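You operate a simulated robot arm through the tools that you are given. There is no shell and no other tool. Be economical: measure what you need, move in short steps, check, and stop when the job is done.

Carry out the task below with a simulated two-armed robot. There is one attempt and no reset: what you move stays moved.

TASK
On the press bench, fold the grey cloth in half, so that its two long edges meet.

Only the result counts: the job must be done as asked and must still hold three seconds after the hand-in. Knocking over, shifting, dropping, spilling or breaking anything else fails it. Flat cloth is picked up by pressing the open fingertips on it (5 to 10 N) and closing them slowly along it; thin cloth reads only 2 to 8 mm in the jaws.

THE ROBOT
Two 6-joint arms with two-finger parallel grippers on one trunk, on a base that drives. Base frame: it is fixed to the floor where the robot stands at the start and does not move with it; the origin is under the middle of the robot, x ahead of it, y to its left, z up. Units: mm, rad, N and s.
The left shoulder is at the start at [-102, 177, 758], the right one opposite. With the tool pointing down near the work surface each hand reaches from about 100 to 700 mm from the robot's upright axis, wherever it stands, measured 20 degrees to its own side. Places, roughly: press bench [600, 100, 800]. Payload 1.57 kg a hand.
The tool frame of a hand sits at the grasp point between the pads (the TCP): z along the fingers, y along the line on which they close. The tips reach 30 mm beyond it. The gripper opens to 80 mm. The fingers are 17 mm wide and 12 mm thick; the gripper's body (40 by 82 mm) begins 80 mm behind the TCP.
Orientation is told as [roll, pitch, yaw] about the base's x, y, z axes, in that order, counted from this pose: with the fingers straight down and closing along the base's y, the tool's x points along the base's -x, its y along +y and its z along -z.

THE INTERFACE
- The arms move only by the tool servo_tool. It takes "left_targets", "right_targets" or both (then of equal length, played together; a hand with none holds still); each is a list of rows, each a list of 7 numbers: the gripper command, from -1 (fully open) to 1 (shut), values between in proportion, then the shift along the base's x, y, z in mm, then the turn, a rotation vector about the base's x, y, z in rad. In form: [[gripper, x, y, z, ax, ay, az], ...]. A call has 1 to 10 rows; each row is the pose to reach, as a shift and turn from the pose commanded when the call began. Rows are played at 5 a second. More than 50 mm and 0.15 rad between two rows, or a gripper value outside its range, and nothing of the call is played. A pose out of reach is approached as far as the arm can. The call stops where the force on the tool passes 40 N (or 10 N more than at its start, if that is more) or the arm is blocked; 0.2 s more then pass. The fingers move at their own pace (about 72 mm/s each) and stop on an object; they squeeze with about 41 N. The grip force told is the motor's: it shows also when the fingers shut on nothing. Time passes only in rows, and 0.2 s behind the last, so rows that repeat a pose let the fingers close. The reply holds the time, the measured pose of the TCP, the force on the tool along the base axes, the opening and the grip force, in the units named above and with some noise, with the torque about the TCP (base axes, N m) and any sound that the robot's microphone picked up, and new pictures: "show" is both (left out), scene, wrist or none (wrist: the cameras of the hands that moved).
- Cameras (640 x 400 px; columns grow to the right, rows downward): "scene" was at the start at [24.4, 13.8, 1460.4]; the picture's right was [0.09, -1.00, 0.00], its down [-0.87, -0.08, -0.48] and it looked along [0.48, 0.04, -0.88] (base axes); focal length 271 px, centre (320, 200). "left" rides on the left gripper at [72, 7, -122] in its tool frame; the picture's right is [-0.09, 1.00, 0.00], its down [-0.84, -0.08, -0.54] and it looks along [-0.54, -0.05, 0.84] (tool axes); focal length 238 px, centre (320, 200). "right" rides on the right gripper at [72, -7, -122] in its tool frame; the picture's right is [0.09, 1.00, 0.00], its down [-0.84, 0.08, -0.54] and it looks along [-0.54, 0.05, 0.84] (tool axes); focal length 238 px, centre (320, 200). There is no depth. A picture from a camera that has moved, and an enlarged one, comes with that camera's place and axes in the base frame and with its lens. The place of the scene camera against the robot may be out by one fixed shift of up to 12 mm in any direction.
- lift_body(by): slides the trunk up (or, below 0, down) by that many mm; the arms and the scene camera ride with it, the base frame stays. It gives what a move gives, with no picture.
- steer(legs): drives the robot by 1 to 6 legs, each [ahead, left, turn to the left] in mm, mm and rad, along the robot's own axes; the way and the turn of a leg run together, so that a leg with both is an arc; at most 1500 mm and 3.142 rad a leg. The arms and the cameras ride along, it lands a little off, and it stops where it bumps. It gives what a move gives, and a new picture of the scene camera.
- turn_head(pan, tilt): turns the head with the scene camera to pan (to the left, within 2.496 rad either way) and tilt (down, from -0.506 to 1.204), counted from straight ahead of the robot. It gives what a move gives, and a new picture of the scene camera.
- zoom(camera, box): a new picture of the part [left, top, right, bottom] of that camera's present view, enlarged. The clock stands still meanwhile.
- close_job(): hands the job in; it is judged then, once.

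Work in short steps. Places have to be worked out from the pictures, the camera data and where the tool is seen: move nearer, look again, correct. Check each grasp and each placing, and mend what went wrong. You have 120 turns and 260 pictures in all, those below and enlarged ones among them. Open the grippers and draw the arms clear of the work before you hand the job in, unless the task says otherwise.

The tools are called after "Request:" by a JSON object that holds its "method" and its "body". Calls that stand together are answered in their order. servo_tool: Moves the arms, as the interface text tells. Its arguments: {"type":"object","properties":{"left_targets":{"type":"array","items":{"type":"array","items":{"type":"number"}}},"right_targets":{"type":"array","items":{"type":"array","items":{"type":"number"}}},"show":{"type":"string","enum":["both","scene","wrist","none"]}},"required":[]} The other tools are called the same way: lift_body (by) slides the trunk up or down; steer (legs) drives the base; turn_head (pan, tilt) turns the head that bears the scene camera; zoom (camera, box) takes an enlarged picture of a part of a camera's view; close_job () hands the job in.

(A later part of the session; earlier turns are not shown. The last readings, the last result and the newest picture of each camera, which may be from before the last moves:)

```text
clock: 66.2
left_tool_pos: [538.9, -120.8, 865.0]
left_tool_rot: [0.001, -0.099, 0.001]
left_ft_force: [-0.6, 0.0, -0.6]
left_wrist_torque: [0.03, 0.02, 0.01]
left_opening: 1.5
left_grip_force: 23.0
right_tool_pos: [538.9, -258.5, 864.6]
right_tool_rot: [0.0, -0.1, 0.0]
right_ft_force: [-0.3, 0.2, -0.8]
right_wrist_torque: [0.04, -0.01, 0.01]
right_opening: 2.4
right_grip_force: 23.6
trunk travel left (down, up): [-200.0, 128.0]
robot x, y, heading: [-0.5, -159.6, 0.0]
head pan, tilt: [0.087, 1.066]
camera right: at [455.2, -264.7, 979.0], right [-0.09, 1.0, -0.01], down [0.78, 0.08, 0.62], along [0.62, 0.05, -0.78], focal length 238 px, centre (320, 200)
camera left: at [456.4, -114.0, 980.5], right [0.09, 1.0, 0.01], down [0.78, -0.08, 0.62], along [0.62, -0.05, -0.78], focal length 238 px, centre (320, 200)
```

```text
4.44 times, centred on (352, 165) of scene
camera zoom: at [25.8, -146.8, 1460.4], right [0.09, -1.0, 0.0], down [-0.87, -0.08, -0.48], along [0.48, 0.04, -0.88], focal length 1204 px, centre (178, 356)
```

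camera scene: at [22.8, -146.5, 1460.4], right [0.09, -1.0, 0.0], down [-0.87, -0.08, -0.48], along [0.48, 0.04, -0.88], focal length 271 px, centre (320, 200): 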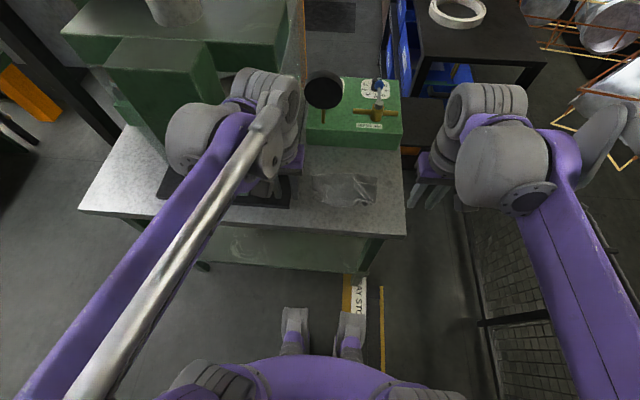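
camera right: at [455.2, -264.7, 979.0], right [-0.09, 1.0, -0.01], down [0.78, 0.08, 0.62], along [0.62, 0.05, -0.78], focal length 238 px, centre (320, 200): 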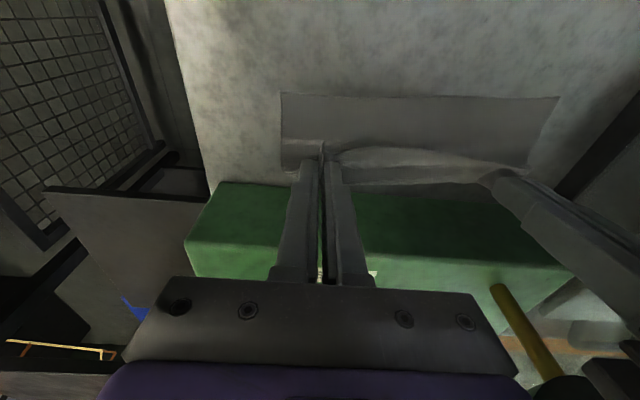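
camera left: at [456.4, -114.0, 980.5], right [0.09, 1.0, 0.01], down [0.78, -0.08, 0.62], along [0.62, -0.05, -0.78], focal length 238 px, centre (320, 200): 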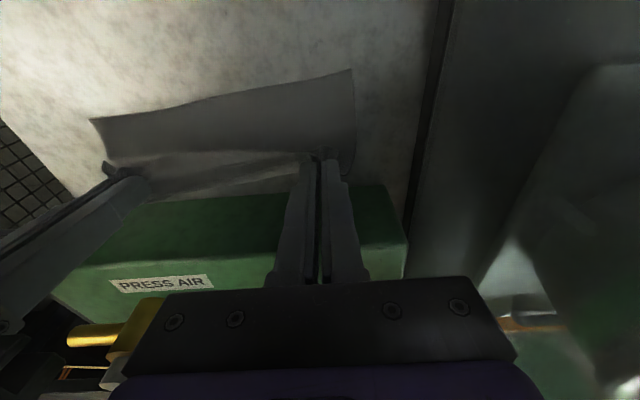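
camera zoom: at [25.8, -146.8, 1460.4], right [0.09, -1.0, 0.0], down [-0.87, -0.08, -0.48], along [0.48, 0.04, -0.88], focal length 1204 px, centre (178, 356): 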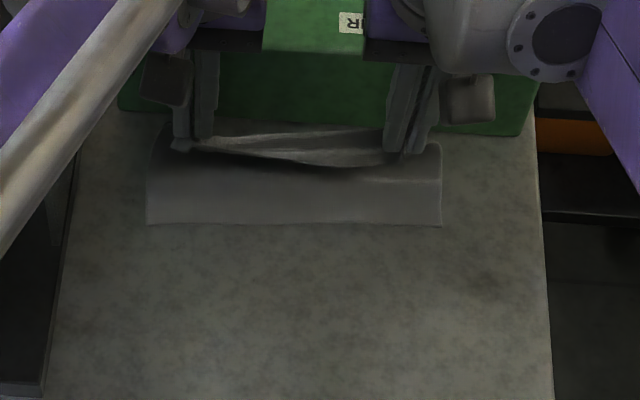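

Excellent: the cloth is unrolled, with its lower edge straight from (489, −93) to (505, −290). There is room to make the crease about 63 mm behind that edge. I move the held edge above the intended crease line first.

Request:
{"method": "servo_tool", "body": {"left_targets": [[1, 6, -1, 12, 0, -0.1, 0], [1, 12, -2, 24, 0, -0.2, 0], [1, 12, -3, 24, 0, -0.2, 0]], "right_targets": [[1, 14, -1, 12, 0, -0.1, 0], [1, 27, -2, 24, 0, -0.2, 0], [1, 27, -3, 24, 0, -0.2, 0]], "show": "wrist"}}

Request:
{"method": "zoom", "body": {"camera": "scene", "box": [280, 120, 424, 210]}}

```text
clock: 67.0
left_tool_pos: [549.2, -124.8, 890.5]
left_tool_rot: [0.0, -0.302, 0.001]
left_ft_force: [0.3, -0.4, -0.5]
left_wrist_torque: [-0.02, 0.03, 0.0]
left_opening: 1.6
left_grip_force: 23.3
right_tool_pos: [564.4, -259.3, 889.5]
right_tool_rot: [0.0, -0.302, 0.0]
right_ft_force: [-6.7, 1.2, -0.1]
right_wrist_torque: [0.02, 0.15, 0.07]
right_opening: 2.3
right_grip_force: 23.7
trunk travel left (down, up): [-200.0, 128.0]
robot x, y, heading: [-3.5, -156.3, -0.002]
head pan, tilt: [0.087, 1.066]
camera right: at [459.1, -267.2, 985.5], right [-0.09, 1.0, -0.03], down [0.64, 0.08, 0.77], along [0.76, 0.05, -0.64], focal length 238 px, centre (320, 200)
camera left: at [445.6, -117.4, 986.1], right [0.09, 1.0, 0.03], down [0.64, -0.08, 0.77], along [0.77, -0.05, -0.64], focal length 238 px, centre (320, 200)
```

right: 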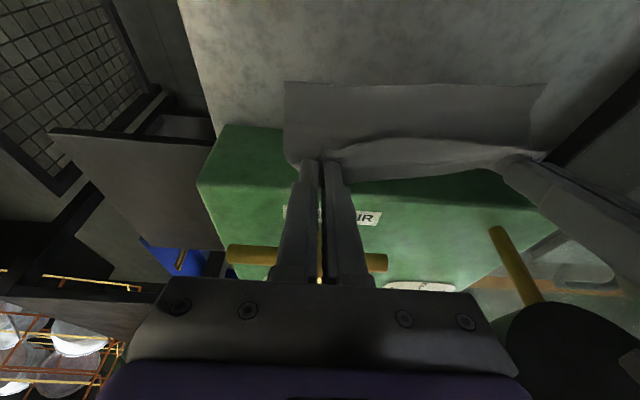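
left: 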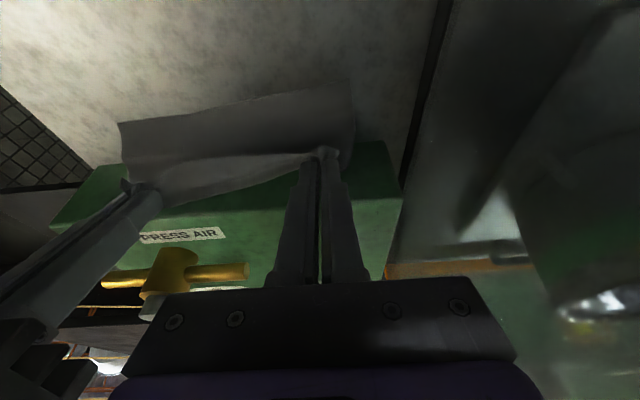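

```text
4.44 times, centred on (352, 165) of scene
camera zoom: at [23.5, -146.5, 1460.4], right [0.09, -1.0, 0.0], down [-0.87, -0.08, -0.48], along [0.48, 0.04, -0.88], focal length 1204 px, centre (178, 356)
```

zoom: 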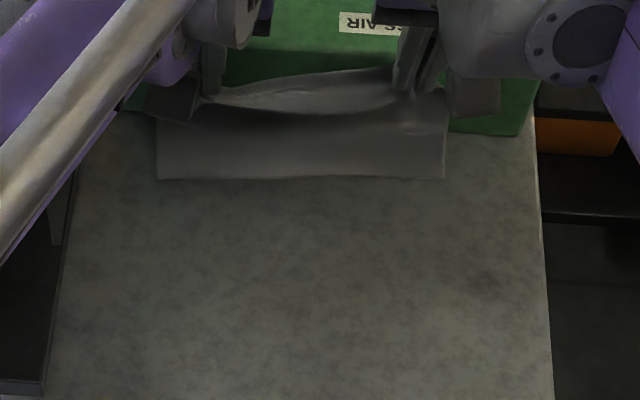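

The right fingers touch the box front (−6.7 N) and the lower edge got dragged along. I immediately draw both hands straight back 60 mm, raised a little, and look again.

Request:
{"method": "servo_tool", "body": {"left_targets": [[1, -12, 0, 2, 0, 0, 0], [1, -27, 0, 2, 0, 0, 0], [1, -42, 0, 0, 0, 0, 0], [1, -57, 0, 0, 0, 0, 0]], "right_targets": [[1, -15, 0, 2, 0, 0, 0], [1, -32, 0, 2, 0, 0, 0], [1, -49, 0, 0, 0, 0, 0], [1, -66, 0, 0, 0, 0, 0]], "show": "wrist"}}

Request:
{"method": "zoom", "body": {"camera": "scene", "box": [280, 110, 424, 200]}}

```text
clock: 68.0
left_tool_pos: [492.2, -124.0, 891.1]
left_tool_rot: [0.001, -0.299, -0.002]
left_ft_force: [-0.1, 0.3, -0.7]
left_wrist_torque: [-0.01, 0.01, 0.01]
left_opening: 1.7
left_grip_force: 23.0
right_tool_pos: [497.6, -261.7, 889.1]
right_tool_rot: [-0.001, -0.301, -0.001]
right_ft_force: [-0.2, 0.0, -0.1]
right_wrist_torque: [0.04, 0.0, 0.03]
right_opening: 2.4
right_grip_force: 24.2
trunk travel left (down, up): [-200.0, 128.0]
robot x, y, heading: [1.3, -162.5, 0.001]
head pan, tilt: [0.087, 1.066]
camera right: at [392.7, -267.4, 985.4], right [-0.09, 1.0, -0.03], down [0.64, 0.08, 0.77], along [0.76, 0.05, -0.64], focal length 238 px, centre (320, 200)
camera left: at [389.1, -117.5, 985.8], right [0.09, 1.0, 0.03], down [0.64, -0.08, 0.77], along [0.76, -0.05, -0.64], focal length 238 px, centre (320, 200)
```

right: 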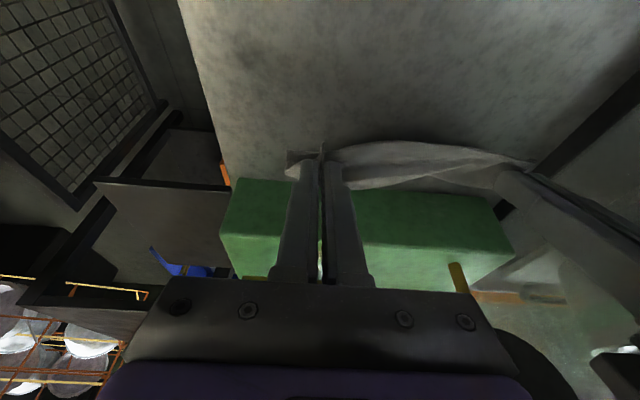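
left: 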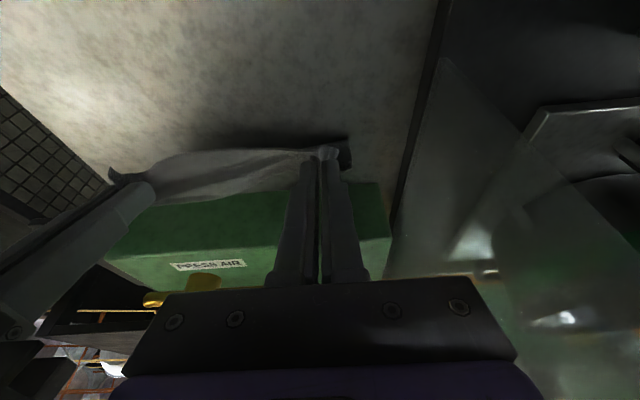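

```text
4.44 times, centred on (352, 155) of scene
camera zoom: at [23.3, -146.7, 1460.4], right [0.09, -1.0, 0.0], down [-0.87, -0.08, -0.48], along [0.48, 0.04, -0.88], focal length 1204 px, centre (178, 400)
```

zoom: 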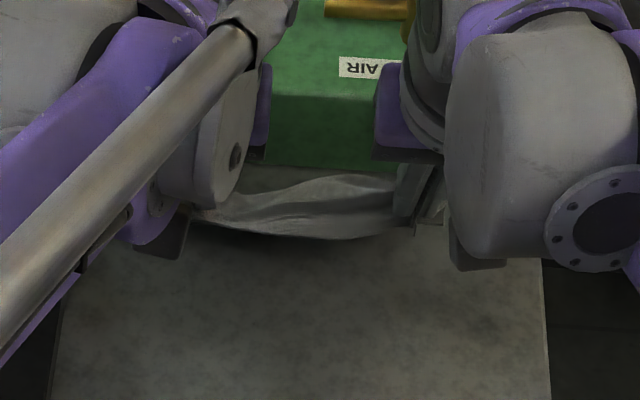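

The lower edge stayed behind at x≈530 while the held edge moved on. I keep pulling back while lowering, which stretches the cloth out flat toward the robot, away from the box.

Request:
{"method": "servo_tool", "body": {"left_targets": [[1, -15, 0, -4, 0, -0.05, 0], [1, -30, 0, -12, 0, -0.1, 0], [1, -45, 0, -22, 0, -0.15, 0], [1, -60, 0, -34, 0, -0.2, 0], [1, -75, 0, -44, 0, -0.25, 0], [1, -90, 0, -52, 0, -0.3, 0], [1, -105, 0, -55, 0, -0.35, 0], [1, -118, 0, -55, 0, -0.4, 0], [1, -128, 0, -55, 0, -0.4, 0], [1, -137, 0, -55, 0, -0.4, 0]], "right_targets": [[1, -15, 0, -4, 0, -0.05, 0], [1, -30, 0, -12, 0, -0.1, 0], [1, -46, 0, -22, 0, -0.15, 0], [1, -62, 0, -34, 0, -0.2, 0], [1, -78, 0, -44, 0, -0.25, 0], [1, -94, 0, -52, 0, -0.3, 0], [1, -109, 0, -54, 0, -0.35, 0], [1, -123, 0, -54, 0, -0.4, 0], [1, -133, 0, -54, 0, -0.4, 0], [1, -142, 0, -54, 0, -0.4, 0]], "show": "none"}}

Request:
{"method": "zoom", "body": {"camera": "scene", "box": [272, 120, 432, 220]}}

```text
clock: 70.2
left_tool_pos: [357.1, -124.6, 835.5]
left_tool_rot: [0.0, -0.704, 0.001]
left_ft_force: [0.1, -0.1, -0.5]
left_wrist_torque: [0.02, -0.01, 0.0]
left_opening: 1.8
left_grip_force: 23.3
right_tool_pos: [356.5, -261.8, 836.1]
right_tool_rot: [0.0, -0.701, -0.001]
right_ft_force: [0.8, 0.1, -0.8]
right_wrist_torque: [0.01, 0.0, 0.04]
right_opening: 2.6
right_grip_force: 24.0
trunk travel left (down, up): [-200.0, 128.0]
robot x, y, heading: [0.7, -161.2, -0.002]
head pan, tilt: [0.087, 1.066]
```

```text
4.00 times, centred on (352, 170) of scene
camera zoom: at [23.7, -146.7, 1460.4], right [0.09, -1.0, 0.0], down [-0.87, -0.08, -0.48], along [0.48, 0.04, -0.88], focal length 1083 px, centre (192, 320)
```

zoom: 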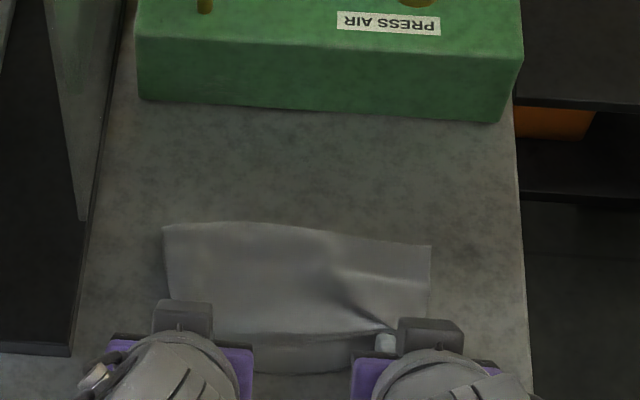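

The cloth is now stretched flat: far edge at x≈466 and held edge at x≈360, and the box is where it was. I lower to contact, open the jaws slowly to spread the pleats, and draw the hands away.

Request:
{"method": "servo_tool", "body": {"left_targets": [[1, 0, 0, -3, 0, 0, 0], [0.95, 0, 0, -5.5, 0, 0, 0], [0.85, 0, 1, -6, 0, 0, 0], [0.75, 0, 2, -6, 0, 0, 0], [0.65, 0, 3, -6, 0, 0, 0], [0.55, 0, 4, -6, 0, 0, 0], [0.5, 0, 4, -6, 0, 0, 0], [0.5, -2, 4, 0, 0, 0, 0], [0.5, -10, 4, 15, 0, 0, 0]], "right_targets": [[1, 0, 0, -3, 0, 0, 0], [0.95, 0, 0, -6, 0, 0, 0], [0.85, 0, -1, -6.5, 0, 0, 0], [0.75, 0, -2, -6.5, 0, 0, 0], [0.65, 0, -3, -6.5, 0, 0, 0], [0.55, 0, -4, -6.5, 0, 0, 0], [0.5, 0, -4, -6.5, 0, 0, 0], [0.5, -2, -4, 0, 0, 0, 0], [0.5, -10, -4, 15, 0, 0, 0]], "show": "none"}}

Request:
{"method": "servo_tool", "body": {"left_targets": [[0.5, -10, 10, 30, 0, 0.14, 0], [0.5, -20, 20, 60, 0, 0.28, 0], [0.5, -30, 30, 90, 0, 0.42, 0], [0.5, -40, 40, 120, 0, 0.56, 0], [0.5, -40, 60, 140, 0, 0.7, 0]], "right_targets": [[0.5, -10, -10, 30, 0, 0.14, 0], [0.5, -20, -20, 60, 0, 0.28, 0], [0.5, -30, -30, 90, 0, 0.42, 0], [0.5, -40, -40, 120, 0, 0.56, 0], [0.5, -40, -60, 140, 0, 0.7, 0]], "show": "none"}}

Request:
{"method": "zoom", "body": {"camera": "scene", "box": [288, 150, 416, 230]}}

```text
clock: 72.2
left_tool_pos: [343.9, -120.8, 851.4]
left_tool_rot: [-0.001, -0.699, 0.0]
left_ft_force: [-0.3, 0.9, 0.2]
left_wrist_torque: [-0.01, 0.04, 0.0]
left_opening: 20.1
left_grip_force: 0.2
right_tool_pos: [346.6, -267.1, 850.6]
right_tool_rot: [0.001, -0.699, -0.001]
right_ft_force: [-0.1, -0.3, -0.8]
right_wrist_torque: [0.02, 0.0, 0.0]
right_opening: 20.0
right_grip_force: 0.2
trunk travel left (down, up): [-200.0, 128.0]
robot x, y, heading: [1.0, -157.9, 0.003]
head pan, tilt: [0.087, 1.066]
```

```text
clock: 73.5
left_tool_pos: [307.7, -59.7, 990.6]
left_tool_rot: [0.001, 0.005, -0.002]
left_ft_force: [0.6, -0.1, -0.1]
left_wrist_torque: [0.02, 0.04, 0.0]
left_opening: 20.1
left_grip_force: 0.0
right_tool_pos: [310.9, -324.9, 991.9]
right_tool_rot: [0.0, 0.004, 0.001]
right_ft_force: [-0.5, -0.8, 0.2]
right_wrist_torque: [0.03, 0.05, 0.0]
right_opening: 20.1
right_grip_force: 0.1
trunk travel left (down, up): [-200.0, 128.0]
robot x, y, heading: [-0.9, -157.9, -0.002]
head pan, tilt: [0.087, 1.066]
```

```text
5.00 times, centred on (352, 190) of scene
camera zoom: at [26.5, -146.8, 1460.4], right [0.09, -1.0, 0.0], down [-0.87, -0.08, -0.48], along [0.48, 0.04, -0.88], focal length 1354 px, centre (160, 250)
```

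zoom: 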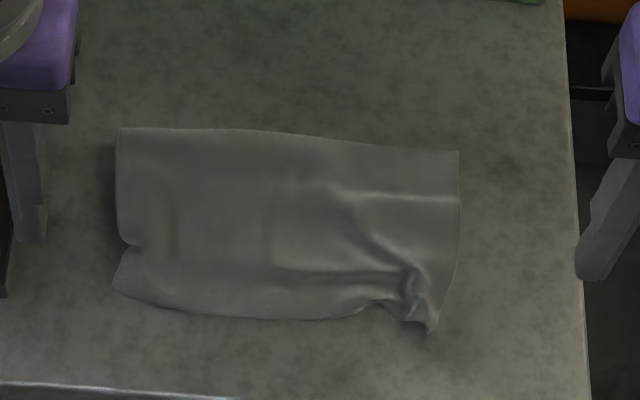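

The cloth is open and nearly flat, with far edge N straight at x≈471 and near edge at x≈358–368. Only a pleat near the right near corner remains. I bring the right fingers astride that pleat to open it out.

Request:
{"method": "servo_tool", "body": {"right_targets": [[0.55, 15, 15, -25, 0, 0, 0], [0.55, 35, 35, -55, 0, 0, 0], [0.55, 55, 55, -85, 0, 0, 0], [0.55, 65, 66, -115, 0, 0, 0], [0.55, 67, 66, -135, 0, 0, 0], [0.55, 67, 66, -147, 0, 0, 0]], "show": "none"}}

Request:
{"method": "zoom", "body": {"camera": "right", "box": [180, 60, 460, 235]}}

```text
clock: 74.8
left_tool_pos: [306.9, -60.7, 991.5]
left_tool_rot: [0.0, 0.0, 0.0]
left_ft_force: [0.5, 0.7, -0.4]
left_wrist_torque: [-0.01, 0.0, 0.03]
left_opening: 20.0
left_grip_force: 0.1
right_tool_pos: [374.0, -260.0, 842.6]
right_tool_rot: [0.0, 0.0, 0.0]
right_ft_force: [0.2, -1.2, -0.2]
right_wrist_torque: [-0.05, 0.0, -0.02]
right_opening: 18.0
right_grip_force: 0.1
trunk travel left (down, up): [-200.0, 128.0]
robot x, y, heading: [-1.8, -159.3, 0.001]
head pan, tilt: [0.087, 1.066]
```

```text
2.29 times, centred on (320, 148) of right
camera zoom: at [302.3, -265.8, 965.2], right [-0.09, 1.0, 0.0], down [0.84, 0.08, 0.54], along [0.54, 0.05, -0.84], focal length 545 px, centre (320, 320)
```

zoom: 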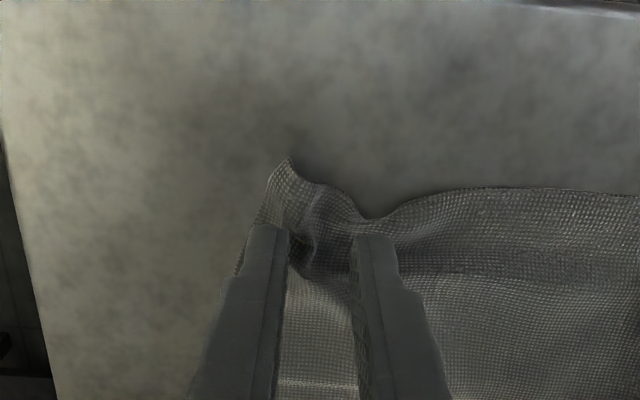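

It straddles the pleat well. I lower to contact.

Request:
{"method": "servo_tool", "body": {"right_targets": [[0.55, 2, 0, -5, 0, 0, 0], [0.55, 2, 0, -9, 0, 0, 0], [0.55, 2, 0, -11, 0, 0, 0]], "show": "none"}}

```text
clock: 75.7
left_tool_pos: [306.3, -59.6, 990.6]
left_tool_rot: [-0.001, -0.002, -0.001]
left_ft_force: [0.4, 0.0, 0.2]
left_wrist_torque: [0.03, 0.01, -0.02]
left_opening: 20.2
left_grip_force: 0.0
right_tool_pos: [375.9, -259.6, 832.6]
right_tool_rot: [0.0, 0.001, -0.001]
right_ft_force: [0.0, -0.2, 0.2]
right_wrist_torque: [-0.03, 0.01, 0.01]
right_opening: 18.3
right_grip_force: 0.0
trunk travel left (down, up): [-200.0, 128.0]
robot x, y, heading: [-2.4, -158.6, -0.002]
head pan, tilt: [0.087, 1.066]
```

Request:
{"method": "servo_tool", "body": {"right_targets": [[0.55, 0, 0, -1, 0, 0, 0], [0.55, 0, 0, -1.9, 0, 0, 0], [0.48, 0, -1.4, -1.9, 0, 0, 0], [0.41, 0, -2.8, -1.9, 0, 0, 0], [0.34, 0, -4.2, -1.9, 0, 0, 0], [0.27, 0, -5.6, -1.9, 0, 0, 0], [0.2, 0, -7, -1.9, 0, 0, 0], [0.13, 0, -8.4, -1.9, 0, 0, 0]], "show": "none"}}

Request:
{"method": "zoom", "body": {"camera": "right", "box": [180, 60, 460, 235]}}

```text
clock: 77.5
left_tool_pos: [306.3, -59.7, 991.3]
left_tool_rot: [-0.001, -0.001, -0.001]
left_ft_force: [0.1, 0.1, 0.3]
left_wrist_torque: [-0.03, -0.02, 0.0]
left_opening: 20.0
left_grip_force: 0.0
right_tool_pos: [375.5, -266.3, 830.9]
right_tool_rot: [0.001, -0.002, 0.002]
right_ft_force: [1.5, 7.3, 28.2]
right_wrist_torque: [0.16, 0.06, -0.02]
right_opening: 30.7
right_grip_force: 0.2
trunk travel left (down, up): [-200.0, 128.0]
robot x, y, heading: [-0.9, -157.7, -0.004]
head pan, tilt: [0.087, 1.066]
```

```text
2.29 times, centred on (320, 148) of right
camera zoom: at [302.8, -272.7, 953.5], right [-0.09, 1.0, 0.0], down [0.84, 0.08, 0.54], along [0.54, 0.05, -0.84], focal length 545 px, centre (320, 320)
```

zoom: 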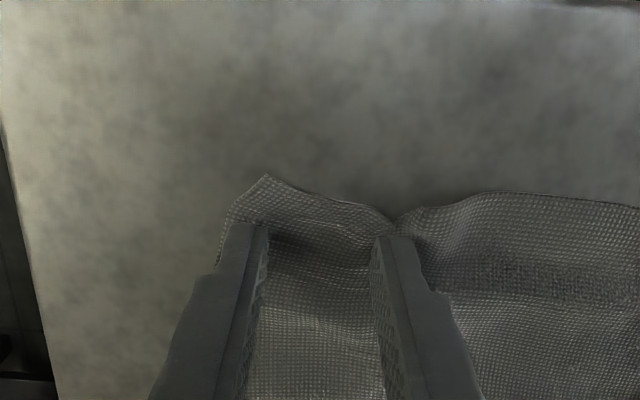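

The pleat is spread nicely. I lift and bring both hands over the far edge N (x≈471), fingers tilted −0.2 rad, for a close look.

Request:
{"method": "servo_tool", "body": {"right_targets": [[0.2, 0, 0, 20, 0, 0, 0], [0.5, 15, 0, 45, 0, 0, 0], [0.5, 45, 0, 55, 0, 0.05, 0], [0.5, 75, 0, 55, 0, 0.12, 0], [0.5, 97, -2, 50, 0, 0.2, 0]], "left_targets": [[0.5, 35, -15, -20, 0, 0, 0], [0.5, 72, -30, -40, 0, 0, 0], [0.5, 108, -45, -65, 0, 0.05, 0], [0.5, 142, -55, -90, 0, 0.12, 0], [0.5, 165, -57, -110, 0, 0.2, 0]], "show": "none"}}

Request:
{"method": "zoom", "body": {"camera": "left", "box": [160, 40, 480, 240]}}

Request:
{"method": "zoom", "body": {"camera": "right", "box": [160, 40, 480, 240]}}

```text
clock: 78.7
left_tool_pos: [473.4, -116.1, 878.7]
left_tool_rot: [0.002, 0.203, 0.001]
left_ft_force: [-0.6, 0.7, -1.0]
left_wrist_torque: [0.01, 0.02, 0.01]
left_opening: 20.3
left_grip_force: 0.1
right_tool_pos: [475.2, -269.9, 880.1]
right_tool_rot: [0.001, 0.201, -0.001]
right_ft_force: [0.6, 0.6, -0.1]
right_wrist_torque: [0.03, 0.0, 0.02]
right_opening: 20.2
right_grip_force: 0.0
trunk travel left (down, up): [-200.0, 128.0]
robot x, y, heading: [-2.2, -162.8, 0.002]
head pan, tilt: [0.087, 1.066]
```

```text
2.00 times, centred on (320, 140) of left
camera zoom: at [428.4, -110.4, 1014.0], right [0.09, 1.0, -0.02], down [0.93, -0.08, 0.36], along [0.36, -0.05, -0.93], focal length 477 px, centre (320, 320)
```

zoom: 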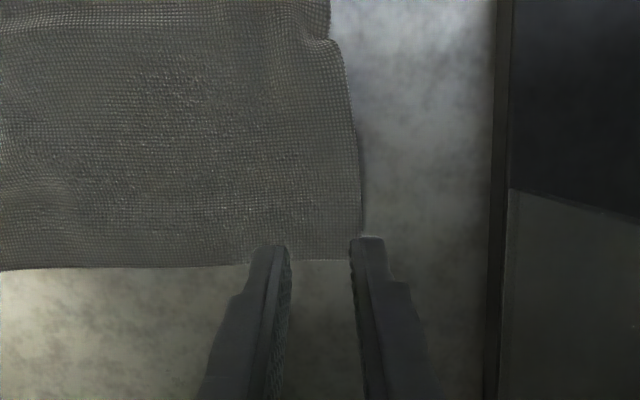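

```text
2.00 times, centred on (320, 140) of right
camera zoom: at [428.7, -276.7, 1015.0], right [-0.09, 1.0, 0.02], down [0.93, 0.08, 0.36], along [0.36, 0.05, -0.93], focal length 477 px, centre (320, 320)
```

zoom: 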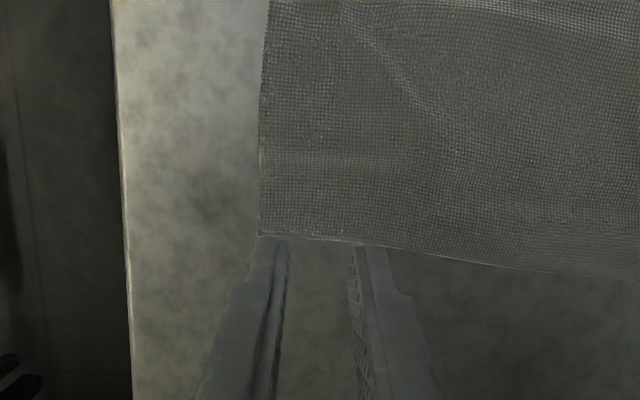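

N is at x≈479 on the left and 473 on the right. I shift to grip about 6 mm inside it, near the corners, and lower to just above.

Request:
{"method": "servo_tool", "body": {"left_targets": [[0.5, -2, -6, -15, 0, 0, 0], [0.5, -3, -8, -30, 0, 0, 0], [0.5, -3, -8, -40, 0, 0, 0], [0.5, -3, -8, -45, 0, 0, 0]], "right_targets": [[0.5, -6, 0, -15, 0, 0, 0], [0.5, -10, 0, -30, 0, 0, 0], [0.5, -10, 0, -40, 0, 0, 0], [0.5, -10, 0, -45, 0, 0, 0]], "show": "none"}}

Request:
{"method": "zoom", "body": {"camera": "left", "box": [220, 100, 420, 225]}}

Request:
{"method": "zoom", "body": {"camera": "right", "box": [220, 100, 420, 225]}}

```text
clock: 79.7
left_tool_pos: [469.3, -126.3, 835.2]
left_tool_rot: [0.001, 0.198, -0.001]
left_ft_force: [0.7, -0.3, 0.1]
left_wrist_torque: [0.03, -0.04, 0.0]
left_opening: 20.0
left_grip_force: 0.0
right_tool_pos: [463.6, -270.3, 835.8]
right_tool_rot: [-0.001, 0.199, -0.001]
right_ft_force: [0.2, 0.2, 0.7]
right_wrist_torque: [0.0, 0.02, 0.0]
right_opening: 20.1
right_grip_force: 0.1
trunk travel left (down, up): [-200.0, 128.0]
robot x, y, heading: [-0.8, -161.3, 0.002]
head pan, tilt: [0.087, 1.066]
```

```text
3.20 times, centred on (320, 162) of left
camera zoom: at [423.5, -118.2, 969.7], right [0.09, 1.0, -0.02], down [0.93, -0.08, 0.37], along [0.36, -0.05, -0.93], focal length 763 px, centre (320, 320)
```

zoom: 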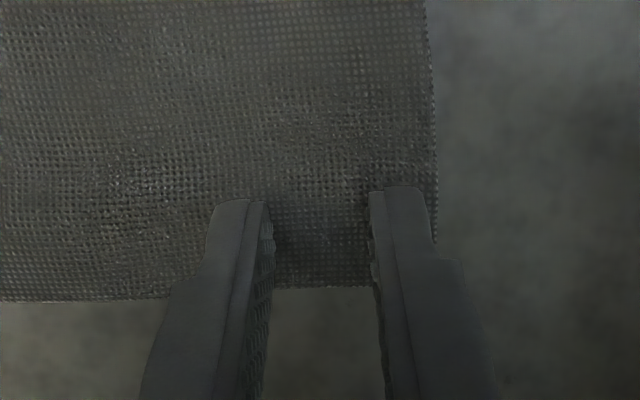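

```text
3.20 times, centred on (320, 162) of right
camera zoom: at [416.4, -275.8, 969.8], right [-0.09, 1.0, 0.02], down [0.93, 0.08, 0.37], along [0.36, 0.05, -0.93], focal length 763 px, centre (320, 320)
```

zoom: 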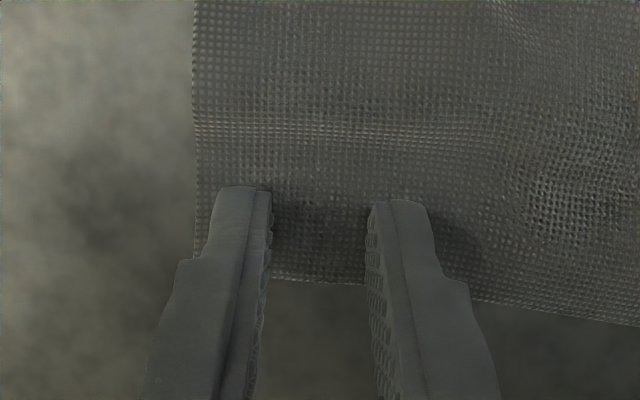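

Contact would be 9 mm inside on the left and 6 mm on the right. I adjust the left by +3 mm and go down to contact.

Request:
{"method": "servo_tool", "body": {"left_targets": [[0.5, 3, 0, -1.5, 0, 0, 0], [0.5, 3, 0, -3, 0, 0, 0], [0.5, 3, 0, -4, 0, 0, 0], [0.5, 3, 0, -4, 0, 0, 0]], "right_targets": [[0.5, 1, 0, -1.5, 0, 0, 0], [0.5, 1, 0, -3, 0, 0, 0], [0.5, 1, 0, -4.5, 0, 0, 0], [0.5, 1, 0, -4.5, 0, 0, 0]], "show": "none"}}

```text
clock: 80.7
left_tool_pos: [470.6, -125.1, 833.4]
left_tool_rot: [0.0, 0.2, 0.001]
left_ft_force: [3.3, 1.0, 13.8]
left_wrist_torque: [0.08, -0.16, 0.0]
left_opening: 20.1
left_grip_force: 0.1
right_tool_pos: [463.6, -269.4, 831.7]
right_tool_rot: [0.0, 0.198, -0.001]
right_ft_force: [3.7, -0.5, 16.3]
right_wrist_torque: [-0.05, -0.16, 0.01]
right_opening: 19.8
right_grip_force: 0.0
trunk travel left (down, up): [-200.0, 128.0]
robot x, y, heading: [1.1, -159.4, -0.005]
head pan, tilt: [0.087, 1.066]
```

Contact is about 14 and 16 N; I ease it slightly and close slowly.

Request:
{"method": "servo_tool", "body": {"left_targets": [[0.5, 0, 0, 0.2, 0, 0, 0], [0.56, 0, 0, 0.2, 0, 0, 0], [0.62, 0, 0, 0.2, 0, 0, 0], [0.68, 0, 0, 0.2, 0, 0, 0], [0.74, 0, 0, 0.2, 0, 0, 0], [0.8, 0, 0, 0.2, 0, 0, 0], [0.87, 0, 0, 0.2, 0, 0, 0], [0.94, 0, 0, 0.2, 0, 0, 0], [1, 0, 0, 0.2, 0, 0, 0], [1, 0, 0, 0.2, 0, 0, 0]], "right_targets": [[0.5, 0, 0, 0.3, 0, 0, 0], [0.56, 0, 0, 0.3, 0, 0, 0], [0.62, 0, 0, 0.3, 0, 0, 0], [0.68, 0, 0, 0.3, 0, 0, 0], [0.74, 0, 0, 0.3, 0, 0, 0], [0.8, 0, 0, 0.3, 0, 0, 0], [0.87, 0, 0, 0.3, 0, 0, 0], [0.94, 0, 0, 0.3, 0, 0, 0], [1, 0, 0, 0.3, 0, 0, 0], [1, 0, 0, 0.3, 0, 0, 0]], "show": "none"}}

Request:
{"method": "zoom", "body": {"camera": "left", "box": [220, 100, 420, 225]}}

Request:
{"method": "zoom", "body": {"camera": "right", "box": [220, 100, 420, 225]}}

```text
clock: 82.8
left_tool_pos: [471.5, -125.5, 832.4]
left_tool_rot: [0.001, 0.2, 0.0]
left_ft_force: [-1.5, -0.4, 15.1]
left_wrist_torque: [-0.04, 0.02, -0.03]
left_opening: 2.2
left_grip_force: 24.2
right_tool_pos: [462.9, -269.8, 832.3]
right_tool_rot: [0.0, 0.199, -0.002]
right_ft_force: [-1.6, -1.4, 13.2]
right_wrist_torque: [-0.02, 0.0, -0.01]
right_opening: 0.1
right_grip_force: 21.5
trunk travel left (down, up): [-200.0, 128.0]
robot x, y, heading: [0.5, -162.6, 0.007]
head pan, tilt: [0.087, 1.066]
```

```text
3.20 times, centred on (320, 162) of left
camera zoom: at [424.8, -118.3, 966.8], right [0.09, 1.0, -0.02], down [0.93, -0.08, 0.37], along [0.36, -0.05, -0.93], focal length 763 px, centre (320, 320)
```

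zoom: 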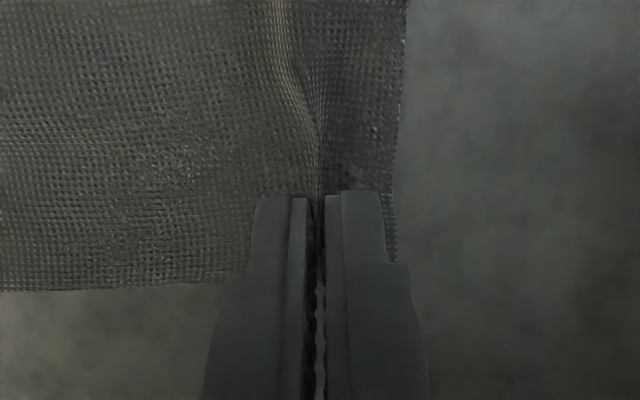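

```text
3.20 times, centred on (320, 162) of right
camera zoom: at [415.9, -276.0, 966.4], right [-0.09, 1.0, 0.02], down [0.93, 0.08, 0.37], along [0.36, 0.05, -0.93], focal length 763 px, centre (320, 320)
```

zoom: 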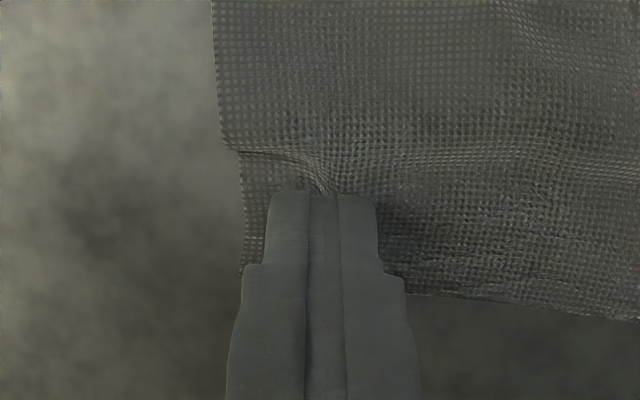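

The left grips well (2.2 mm); the right missed. I lift and reopen the right, shift it 6 mm inward, press again and close from 26 mm.

Request:
{"method": "servo_tool", "body": {"right_targets": [[0.9, 0, 0, 3, 0, 0, 0], [0.35, 0, 4, 5, 0, 0, 0], [0.35, 1, 7, 5, 0, 0, 0], [0.35, 1, 7, 2, 0, 0, 0], [0.35, 1, 7, 0, 0, 0, 0], [0.35, 1, 7, -0.3, 0, 0, 0]], "show": "none"}}

Request:
{"method": "zoom", "body": {"camera": "right", "box": [220, 100, 420, 225]}}

```text
clock: 84.2
left_tool_pos: [470.7, -124.1, 832.0]
left_tool_rot: [0.0, 0.198, 0.001]
left_ft_force: [-3.3, 0.9, 18.3]
left_wrist_torque: [0.07, 0.06, -0.01]
left_opening: 1.8
left_grip_force: 23.4
right_tool_pos: [464.6, -262.2, 832.9]
right_tool_rot: [0.0, 0.198, 0.002]
right_ft_force: [0.0, 1.2, 8.0]
right_wrist_torque: [-0.01, -0.06, 0.07]
right_opening: 25.7
right_grip_force: 0.1
trunk travel left (down, up): [-200.0, 128.0]
robot x, y, heading: [2.4, -160.6, -0.002]
head pan, tilt: [0.087, 1.066]
```

```text
3.20 times, centred on (320, 162) of right
camera zoom: at [417.1, -268.7, 966.5], right [-0.09, 1.0, 0.02], down [0.93, 0.08, 0.37], along [0.36, 0.05, -0.93], focal length 763 px, centre (320, 320)
```

zoom: 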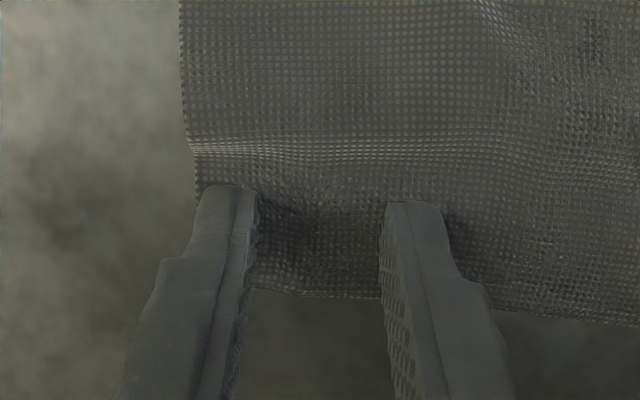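

Request:
{"method": "servo_tool", "body": {"right_targets": [[0.35, 0, 0, -0.3, 0, 0, 0], [0.43, 0, 0, -0.3, 0, 0, 0], [0.51, 0, 0, -0.3, 0, 0, 0], [0.59, 0, 0, -0.3, 0, 0, 0], [0.67, 0, 0, -0.4, 0, 0, 0], [0.75, 0, 0, -0.4, 0, 0, 0], [0.83, 0, 0, -0.4, 0, 0, 0], [0.91, 0, 0, -0.4, 0, 0, 0], [1, 0, 0, -0.4, 0, 0, 0], [1, 0, 0, -0.4, 0, 0, 0]], "show": "none"}}

Request:
{"method": "zoom", "body": {"camera": "right", "box": [220, 100, 420, 225]}}

```text
clock: 86.5
left_tool_pos: [470.3, -124.5, 832.3]
left_tool_rot: [0.0, 0.196, -0.001]
left_ft_force: [0.4, -4.3, 12.2]
left_wrist_torque: [-0.11, -0.06, 0.04]
left_opening: 2.1
left_grip_force: 23.5
right_tool_pos: [463.9, -262.3, 832.5]
right_tool_rot: [0.0, 0.199, 0.0]
right_ft_force: [-0.9, 5.5, 21.0]
right_wrist_torque: [0.15, -0.05, 0.03]
right_opening: 2.0
right_grip_force: 23.6
trunk travel left (down, up): [-200.0, 128.0]
robot x, y, heading: [1.9, -161.4, 0.003]
head pan, tilt: [0.087, 1.066]
```

```text
3.20 times, centred on (320, 162) of right
camera zoom: at [416.9, -268.2, 966.2], right [-0.09, 1.0, 0.02], down [0.93, 0.08, 0.37], along [0.36, 0.05, -0.93], focal length 763 px, centre (320, 320)
```

zoom: 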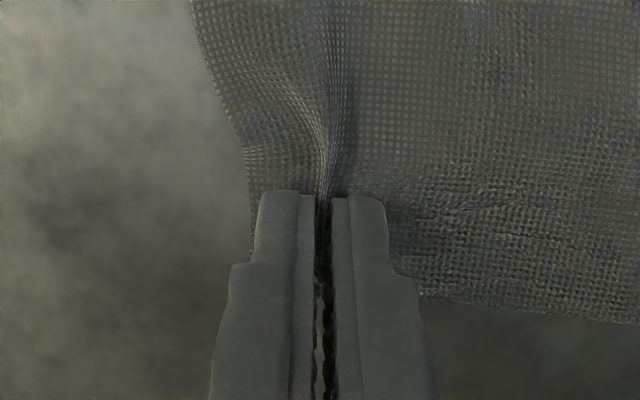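

Both grip N (2.1 and 2.0 mm), close to the corners. I now fold it over on an arc toward the near edge at x≈360, tilting from −0.2 to about 1.0 rad, and stop just above.

Request:
{"method": "servo_tool", "body": {"left_targets": [[1, -6.7, -1, 17.1, 0, -0.15, 0], [1, -18.1, -2, 30.3, 0, -0.299, 0], [1, -33, -2, 39.7, 0, -0.448, 0], [1, -50.6, -2, 44.5, 0, -0.597, 0], [1, -69.1, -2, 43.8, 0, -0.746, 0], [1, -87.2, -2, 37.7, 0, -0.895, 0], [1, -101.8, -2, 26, 0, -1.044, 0], [1, -109, -2, 14, 0, -1.193, 0]], "right_targets": [[1, -6.7, 1, 17.1, 0, -0.15, 0], [1, -18.1, 2, 30.3, 0, -0.299, 0], [1, -33, 2, 39.7, 0, -0.448, 0], [1, -50.6, 2, 44.5, 0, -0.597, 0], [1, -69.1, 2, 43.8, 0, -0.746, 0], [1, -87.2, 2, 37.7, 0, -0.895, 0], [1, -101.8, 2, 26, 0, -1.044, 0], [1, -109, 2, 14, 0, -1.193, 0]], "show": "none"}}

Request:
{"method": "zoom", "body": {"camera": "scene", "box": [280, 160, 424, 250]}}

Request:
{"method": "zoom", "body": {"camera": "left", "box": [0, 0, 640, 400]}}

Request:
{"method": "zoom", "body": {"camera": "right", "box": [0, 0, 640, 400]}}

```text
clock: 88.2
left_tool_pos: [364.1, -126.8, 846.5]
left_tool_rot: [-0.003, -0.995, 0.0]
left_ft_force: [0.5, -1.5, -0.6]
left_wrist_torque: [-0.01, 0.0, -0.03]
left_opening: 2.0
left_grip_force: 23.1
right_tool_pos: [355.8, -260.4, 844.0]
right_tool_rot: [0.001, -0.995, -0.002]
right_ft_force: [0.4, 1.0, 0.5]
right_wrist_torque: [0.01, 0.0, 0.04]
right_opening: 1.9
right_grip_force: 23.3
trunk travel left (down, up): [-200.0, 128.0]
robot x, y, heading: [3.2, -161.5, -0.006]
head pan, tilt: [0.087, 1.066]
```

```text
4.44 times, centred on (352, 205) of scene
camera zoom: at [25.6, -146.9, 1460.4], right [0.09, -1.0, 0.0], down [-0.87, -0.08, -0.48], along [0.48, 0.04, -0.88], focal length 1204 px, centre (178, 178)
```

zoom: 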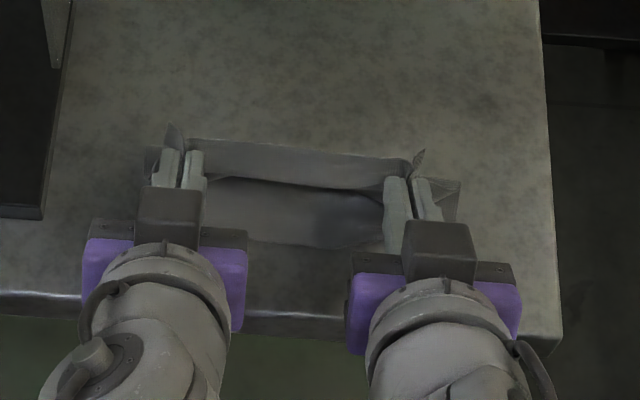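

```text
1.00 times, centred on (320, 200) of left (not enlarged: the box is as wide or as high as the picture)
camera zoom: at [223.2, -120.4, 852.4], right [0.05, 1.0, 0.08], down [0.0, -0.08, 1.0], along [1.0, -0.05, -0.01], focal length 238 px, centre (320, 200)
```

zoom: 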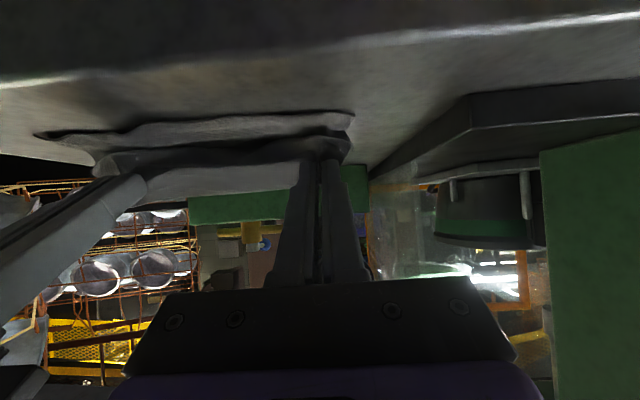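

```text
1.00 times, centred on (320, 200) of right (not enlarged: the box is as wide or as high as the picture)
camera zoom: at [214.7, -267.4, 850.9], right [-0.05, 1.0, -0.08], down [0.0, 0.08, 1.0], along [1.0, 0.05, -0.01], focal length 238 px, centre (320, 200)
```

zoom: 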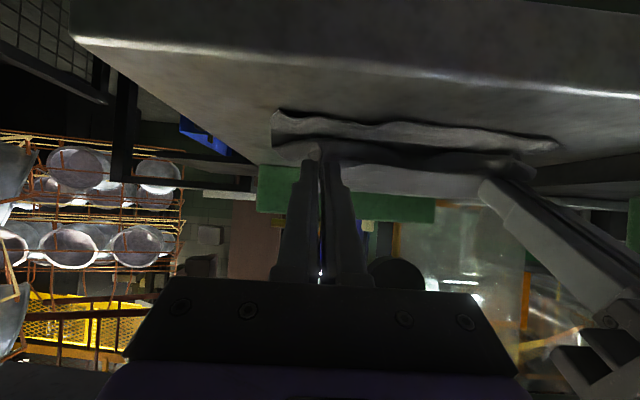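

The fold is forming well: the lower near edge is at x≈355, and the held edge stands upright at x≈390. I lower and bring it about 12 mm closer, tilting a bit more.

Request:
{"method": "servo_tool", "body": {"left_targets": [[1, -5, 0, -6, 0, -0.08, 0], [1, -10, 0, -13, 0, -0.15, 0], [1, -14, 0, -19, 0, -0.15, 0], [1, -14, 0, -21, 0, -0.15, 0]], "right_targets": [[1, -4, 0, -5, 0, -0.08, 0], [1, -7, 0, -11, 0, -0.15, 0], [1, -9, 0, -17, 0, -0.15, 0], [1, -9, 0, -19, 0, -0.15, 0]], "show": "none"}}

Request:
{"method": "zoom", "body": {"camera": "scene", "box": [296, 170, 408, 240]}}

```text
clock: 89.2
left_tool_pos: [347.6, -126.4, 824.2]
left_tool_rot: [0.001, -1.142, -0.003]
left_ft_force: [0.1, -0.9, -0.1]
left_wrist_torque: [0.03, -0.03, -0.01]
left_opening: 1.9
left_grip_force: 23.6
right_tool_pos: [347.2, -261.1, 826.0]
right_tool_rot: [0.0, -1.143, -0.001]
right_ft_force: [0.4, 0.2, 3.6]
right_wrist_torque: [-0.02, -0.05, 0.0]
right_opening: 1.9
right_grip_force: 23.6
trunk travel left (down, up): [-200.0, 128.0]
robot x, y, heading: [1.9, -159.7, 0.002]
head pan, tilt: [0.087, 1.066]
```

```text
5.71 times, centred on (352, 205) of scene
camera zoom: at [24.2, -146.6, 1460.5], right [0.09, -1.0, 0.0], down [-0.87, -0.08, -0.48], along [0.48, 0.04, -0.88], focal length 1547 px, centre (137, 171)
```

zoom: 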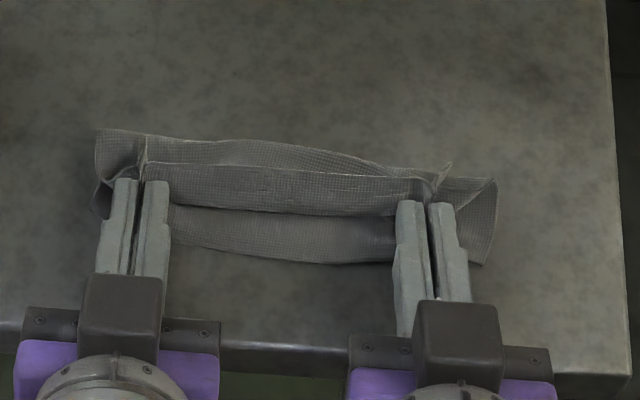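

The strip stands just behind the near edge. I open the jaws and withdraw straight back so the strip falls toward the near edge.

Request:
{"method": "servo_tool", "body": {"left_targets": [[0.85, 0, 0, 0, 0, 0, 0], [0.7, 0, 0, 0, 0, 0, 0], [0.55, 0, 0, 0, 0, 0, 0], [0.5, 0, 0, 0, 0, 0, 0], [0.5, -10, 0, 1, 0, 0, 0], [0.5, -20, 0, 2, 0, 0, 0], [0.5, -30, 0, 5, 0, 0.05, 0], [0.5, -40, 0, 10, 0, 0.1, 0]], "right_targets": [[0.85, 0, 0, 0, 0, 0, 0], [0.7, 0, 0, 0, 0, 0, 0], [0.55, 0, 0, 0, 0, 0, 0], [0.5, 0, 0, 0, 0, 0, 0], [0.5, -10, 0, 1, 0, 0, 0], [0.5, -20, 0, 2, 0, 0, 0], [0.5, -30, 0, 5, 0, 0.05, 0], [0.5, -40, 0, 10, 0, 0.1, 0]], "show": "none"}}

Request:
{"method": "zoom", "body": {"camera": "scene", "box": [296, 170, 408, 240]}}

```text
clock: 91.0
left_tool_pos: [306.4, -126.9, 832.7]
left_tool_rot: [0.002, -1.044, -0.001]
left_ft_force: [0.8, -0.2, 0.1]
left_wrist_torque: [0.0, 0.0, 0.02]
left_opening: 19.9
left_grip_force: 0.0
right_tool_pos: [304.9, -260.1, 835.6]
right_tool_rot: [-0.001, -1.044, -0.001]
right_ft_force: [0.0, 0.0, -0.5]
right_wrist_torque: [0.0, 0.0, 0.01]
right_opening: 20.0
right_grip_force: 0.0
trunk travel left (down, up): [-200.0, 128.0]
robot x, y, heading: [1.2, -160.1, -0.0]
head pan, tilt: [0.087, 1.066]
```

```text
5.71 times, centred on (352, 205) of scene
camera zoom: at [23.0, -146.7, 1460.4], right [0.09, -1.0, 0.0], down [-0.87, -0.08, -0.48], along [0.48, 0.04, -0.88], focal length 1547 px, centre (137, 171)
```

zoom: 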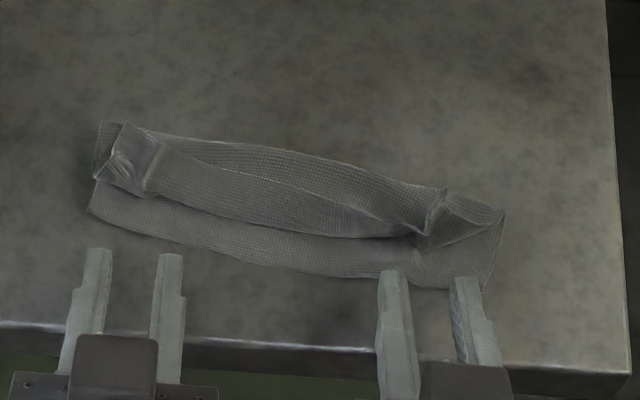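

This time the strip fell back instead of forward: a flap of about 25 mm lies folded back, with pleats standing at both ends. I rise and look at these pleats closely, to grip them and draw the flap forward.

Request:
{"method": "servo_tool", "body": {"left_targets": [[0.3, -5, 5, 25, 0, 0.14, 0], [0.3, 0, 5, 50, 0, 0.28, 0], [0.3, 15, 5, 65, 0, 0.42, 0], [0.3, 35, 5, 70, 0, 0.56, 0], [0.3, 55, 5, 65, 0, 0.7, 0], [0.3, 75, 5, 55, 0, 0.84, 0], [0.3, 85, 5, 50, 0, 0.94, 0]], "right_targets": [[0.3, -5, -5, 25, 0, 0.14, 0], [0.3, 0, -8, 50, 0, 0.28, 0], [0.3, 15, -8, 65, 0, 0.42, 0], [0.3, 35, -8, 70, 0, 0.56, 0], [0.3, 55, -8, 65, 0, 0.7, 0], [0.3, 70, -8, 55, 0, 0.84, 0], [0.3, 78, -8, 50, 0, 0.94, 0]], "show": "none"}}

Request:
{"method": "zoom", "body": {"camera": "left", "box": [160, 60, 480, 260]}}

Request:
{"method": "zoom", "body": {"camera": "right", "box": [160, 60, 480, 260]}}

```text
clock: 92.7
left_tool_pos: [394.3, -122.2, 884.1]
left_tool_rot: [0.0, -0.099, -0.001]
left_ft_force: [0.2, 0.3, 0.3]
left_wrist_torque: [-0.01, 0.03, -0.01]
left_opening: 28.1
left_grip_force: 0.1
right_tool_pos: [385.5, -267.0, 886.0]
right_tool_rot: [0.001, -0.098, 0.0]
right_ft_force: [0.2, 0.1, 0.5]
right_wrist_torque: [-0.02, 0.0, -0.01]
right_opening: 27.9
right_grip_force: 0.0
trunk travel left (down, up): [-200.0, 128.0]
robot x, y, heading: [2.3, -163.2, 0.001]
head pan, tilt: [0.087, 1.066]
```

```text
2.00 times, centred on (320, 160) of left
camera zoom: at [312.1, -115.8, 999.1], right [0.09, 1.0, 0.01], down [0.78, -0.08, 0.62], along [0.62, -0.05, -0.78], focal length 477 px, centre (320, 280)
```

zoom: 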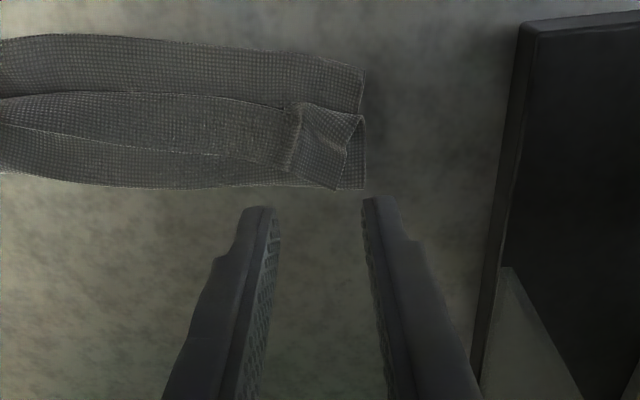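

```text
2.00 times, centred on (320, 160) of right
camera zoom: at [302.2, -274.6, 1000.2], right [-0.09, 1.0, -0.01], down [0.78, 0.08, 0.62], along [0.62, 0.05, -0.78], focal length 477 px, centre (320, 280)
```

zoom: 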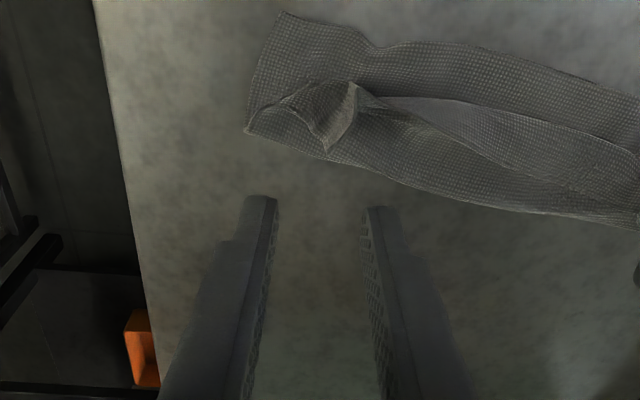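

The pleats are at about (396, −131) on the left and (377, −262) on the right, on the flap's free edge. I position both hands astride them, close above.

Request:
{"method": "servo_tool", "body": {"left_targets": [[0.4, 2, -4, -12, 0, 0, 0], [0.4, 4, -9, -24, 0, 0, 0], [0.4, 4, -9, -36, 0, 0, 0]], "right_targets": [[0.4, -3, 2, -12, 0, 0, 0], [0.4, -7, 4, -24, 0, 0, 0], [0.4, -7, 4, -38, 0, 0, 0]], "show": "none"}}

Request:
{"method": "zoom", "body": {"camera": "left", "box": [200, 80, 440, 230]}}

Request:
{"method": "zoom", "body": {"camera": "right", "box": [200, 80, 440, 230]}}

```text
clock: 93.5
left_tool_pos: [397.9, -131.8, 849.7]
left_tool_rot: [0.0, -0.103, -0.001]
left_ft_force: [-0.8, 0.0, 0.0]
left_wrist_torque: [-0.01, 0.0, 0.02]
left_opening: 24.2
left_grip_force: 0.1
right_tool_pos: [378.5, -264.7, 847.8]
right_tool_rot: [0.0, -0.103, 0.0]
right_ft_force: [-0.4, -1.3, 0.0]
right_wrist_torque: [0.01, -0.01, 0.01]
right_opening: 24.1
right_grip_force: 0.1
trunk travel left (down, up): [-200.0, 128.0]
robot x, y, heading: [-4.0, -161.5, -0.002]
head pan, tilt: [0.087, 1.066]
```

```text
2.67 times, centred on (320, 155) of left
camera zoom: at [314.9, -125.1, 962.4], right [0.09, 1.0, 0.01], down [0.78, -0.08, 0.62], along [0.62, -0.05, -0.78], focal length 636 px, centre (320, 320)
```

zoom: 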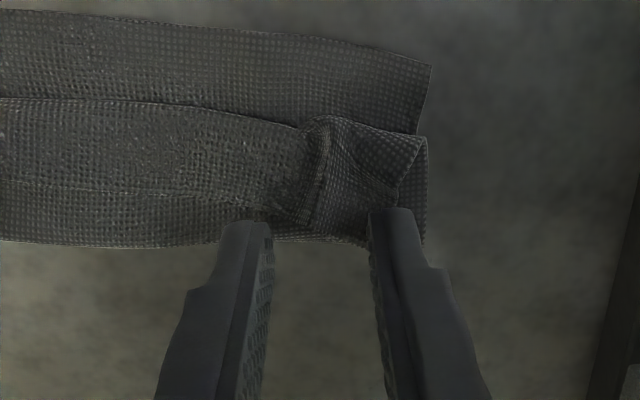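

```text
2.67 times, centred on (320, 155) of right
camera zoom: at [294.1, -270.9, 961.9], right [-0.09, 1.0, -0.01], down [0.78, 0.08, 0.62], along [0.62, 0.05, -0.78], focal length 636 px, centre (320, 320)
```

zoom: 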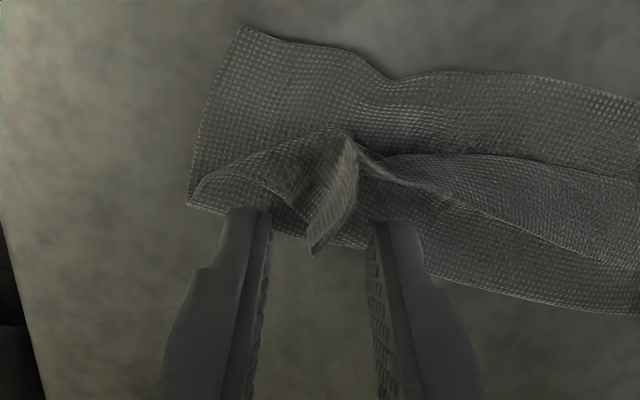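

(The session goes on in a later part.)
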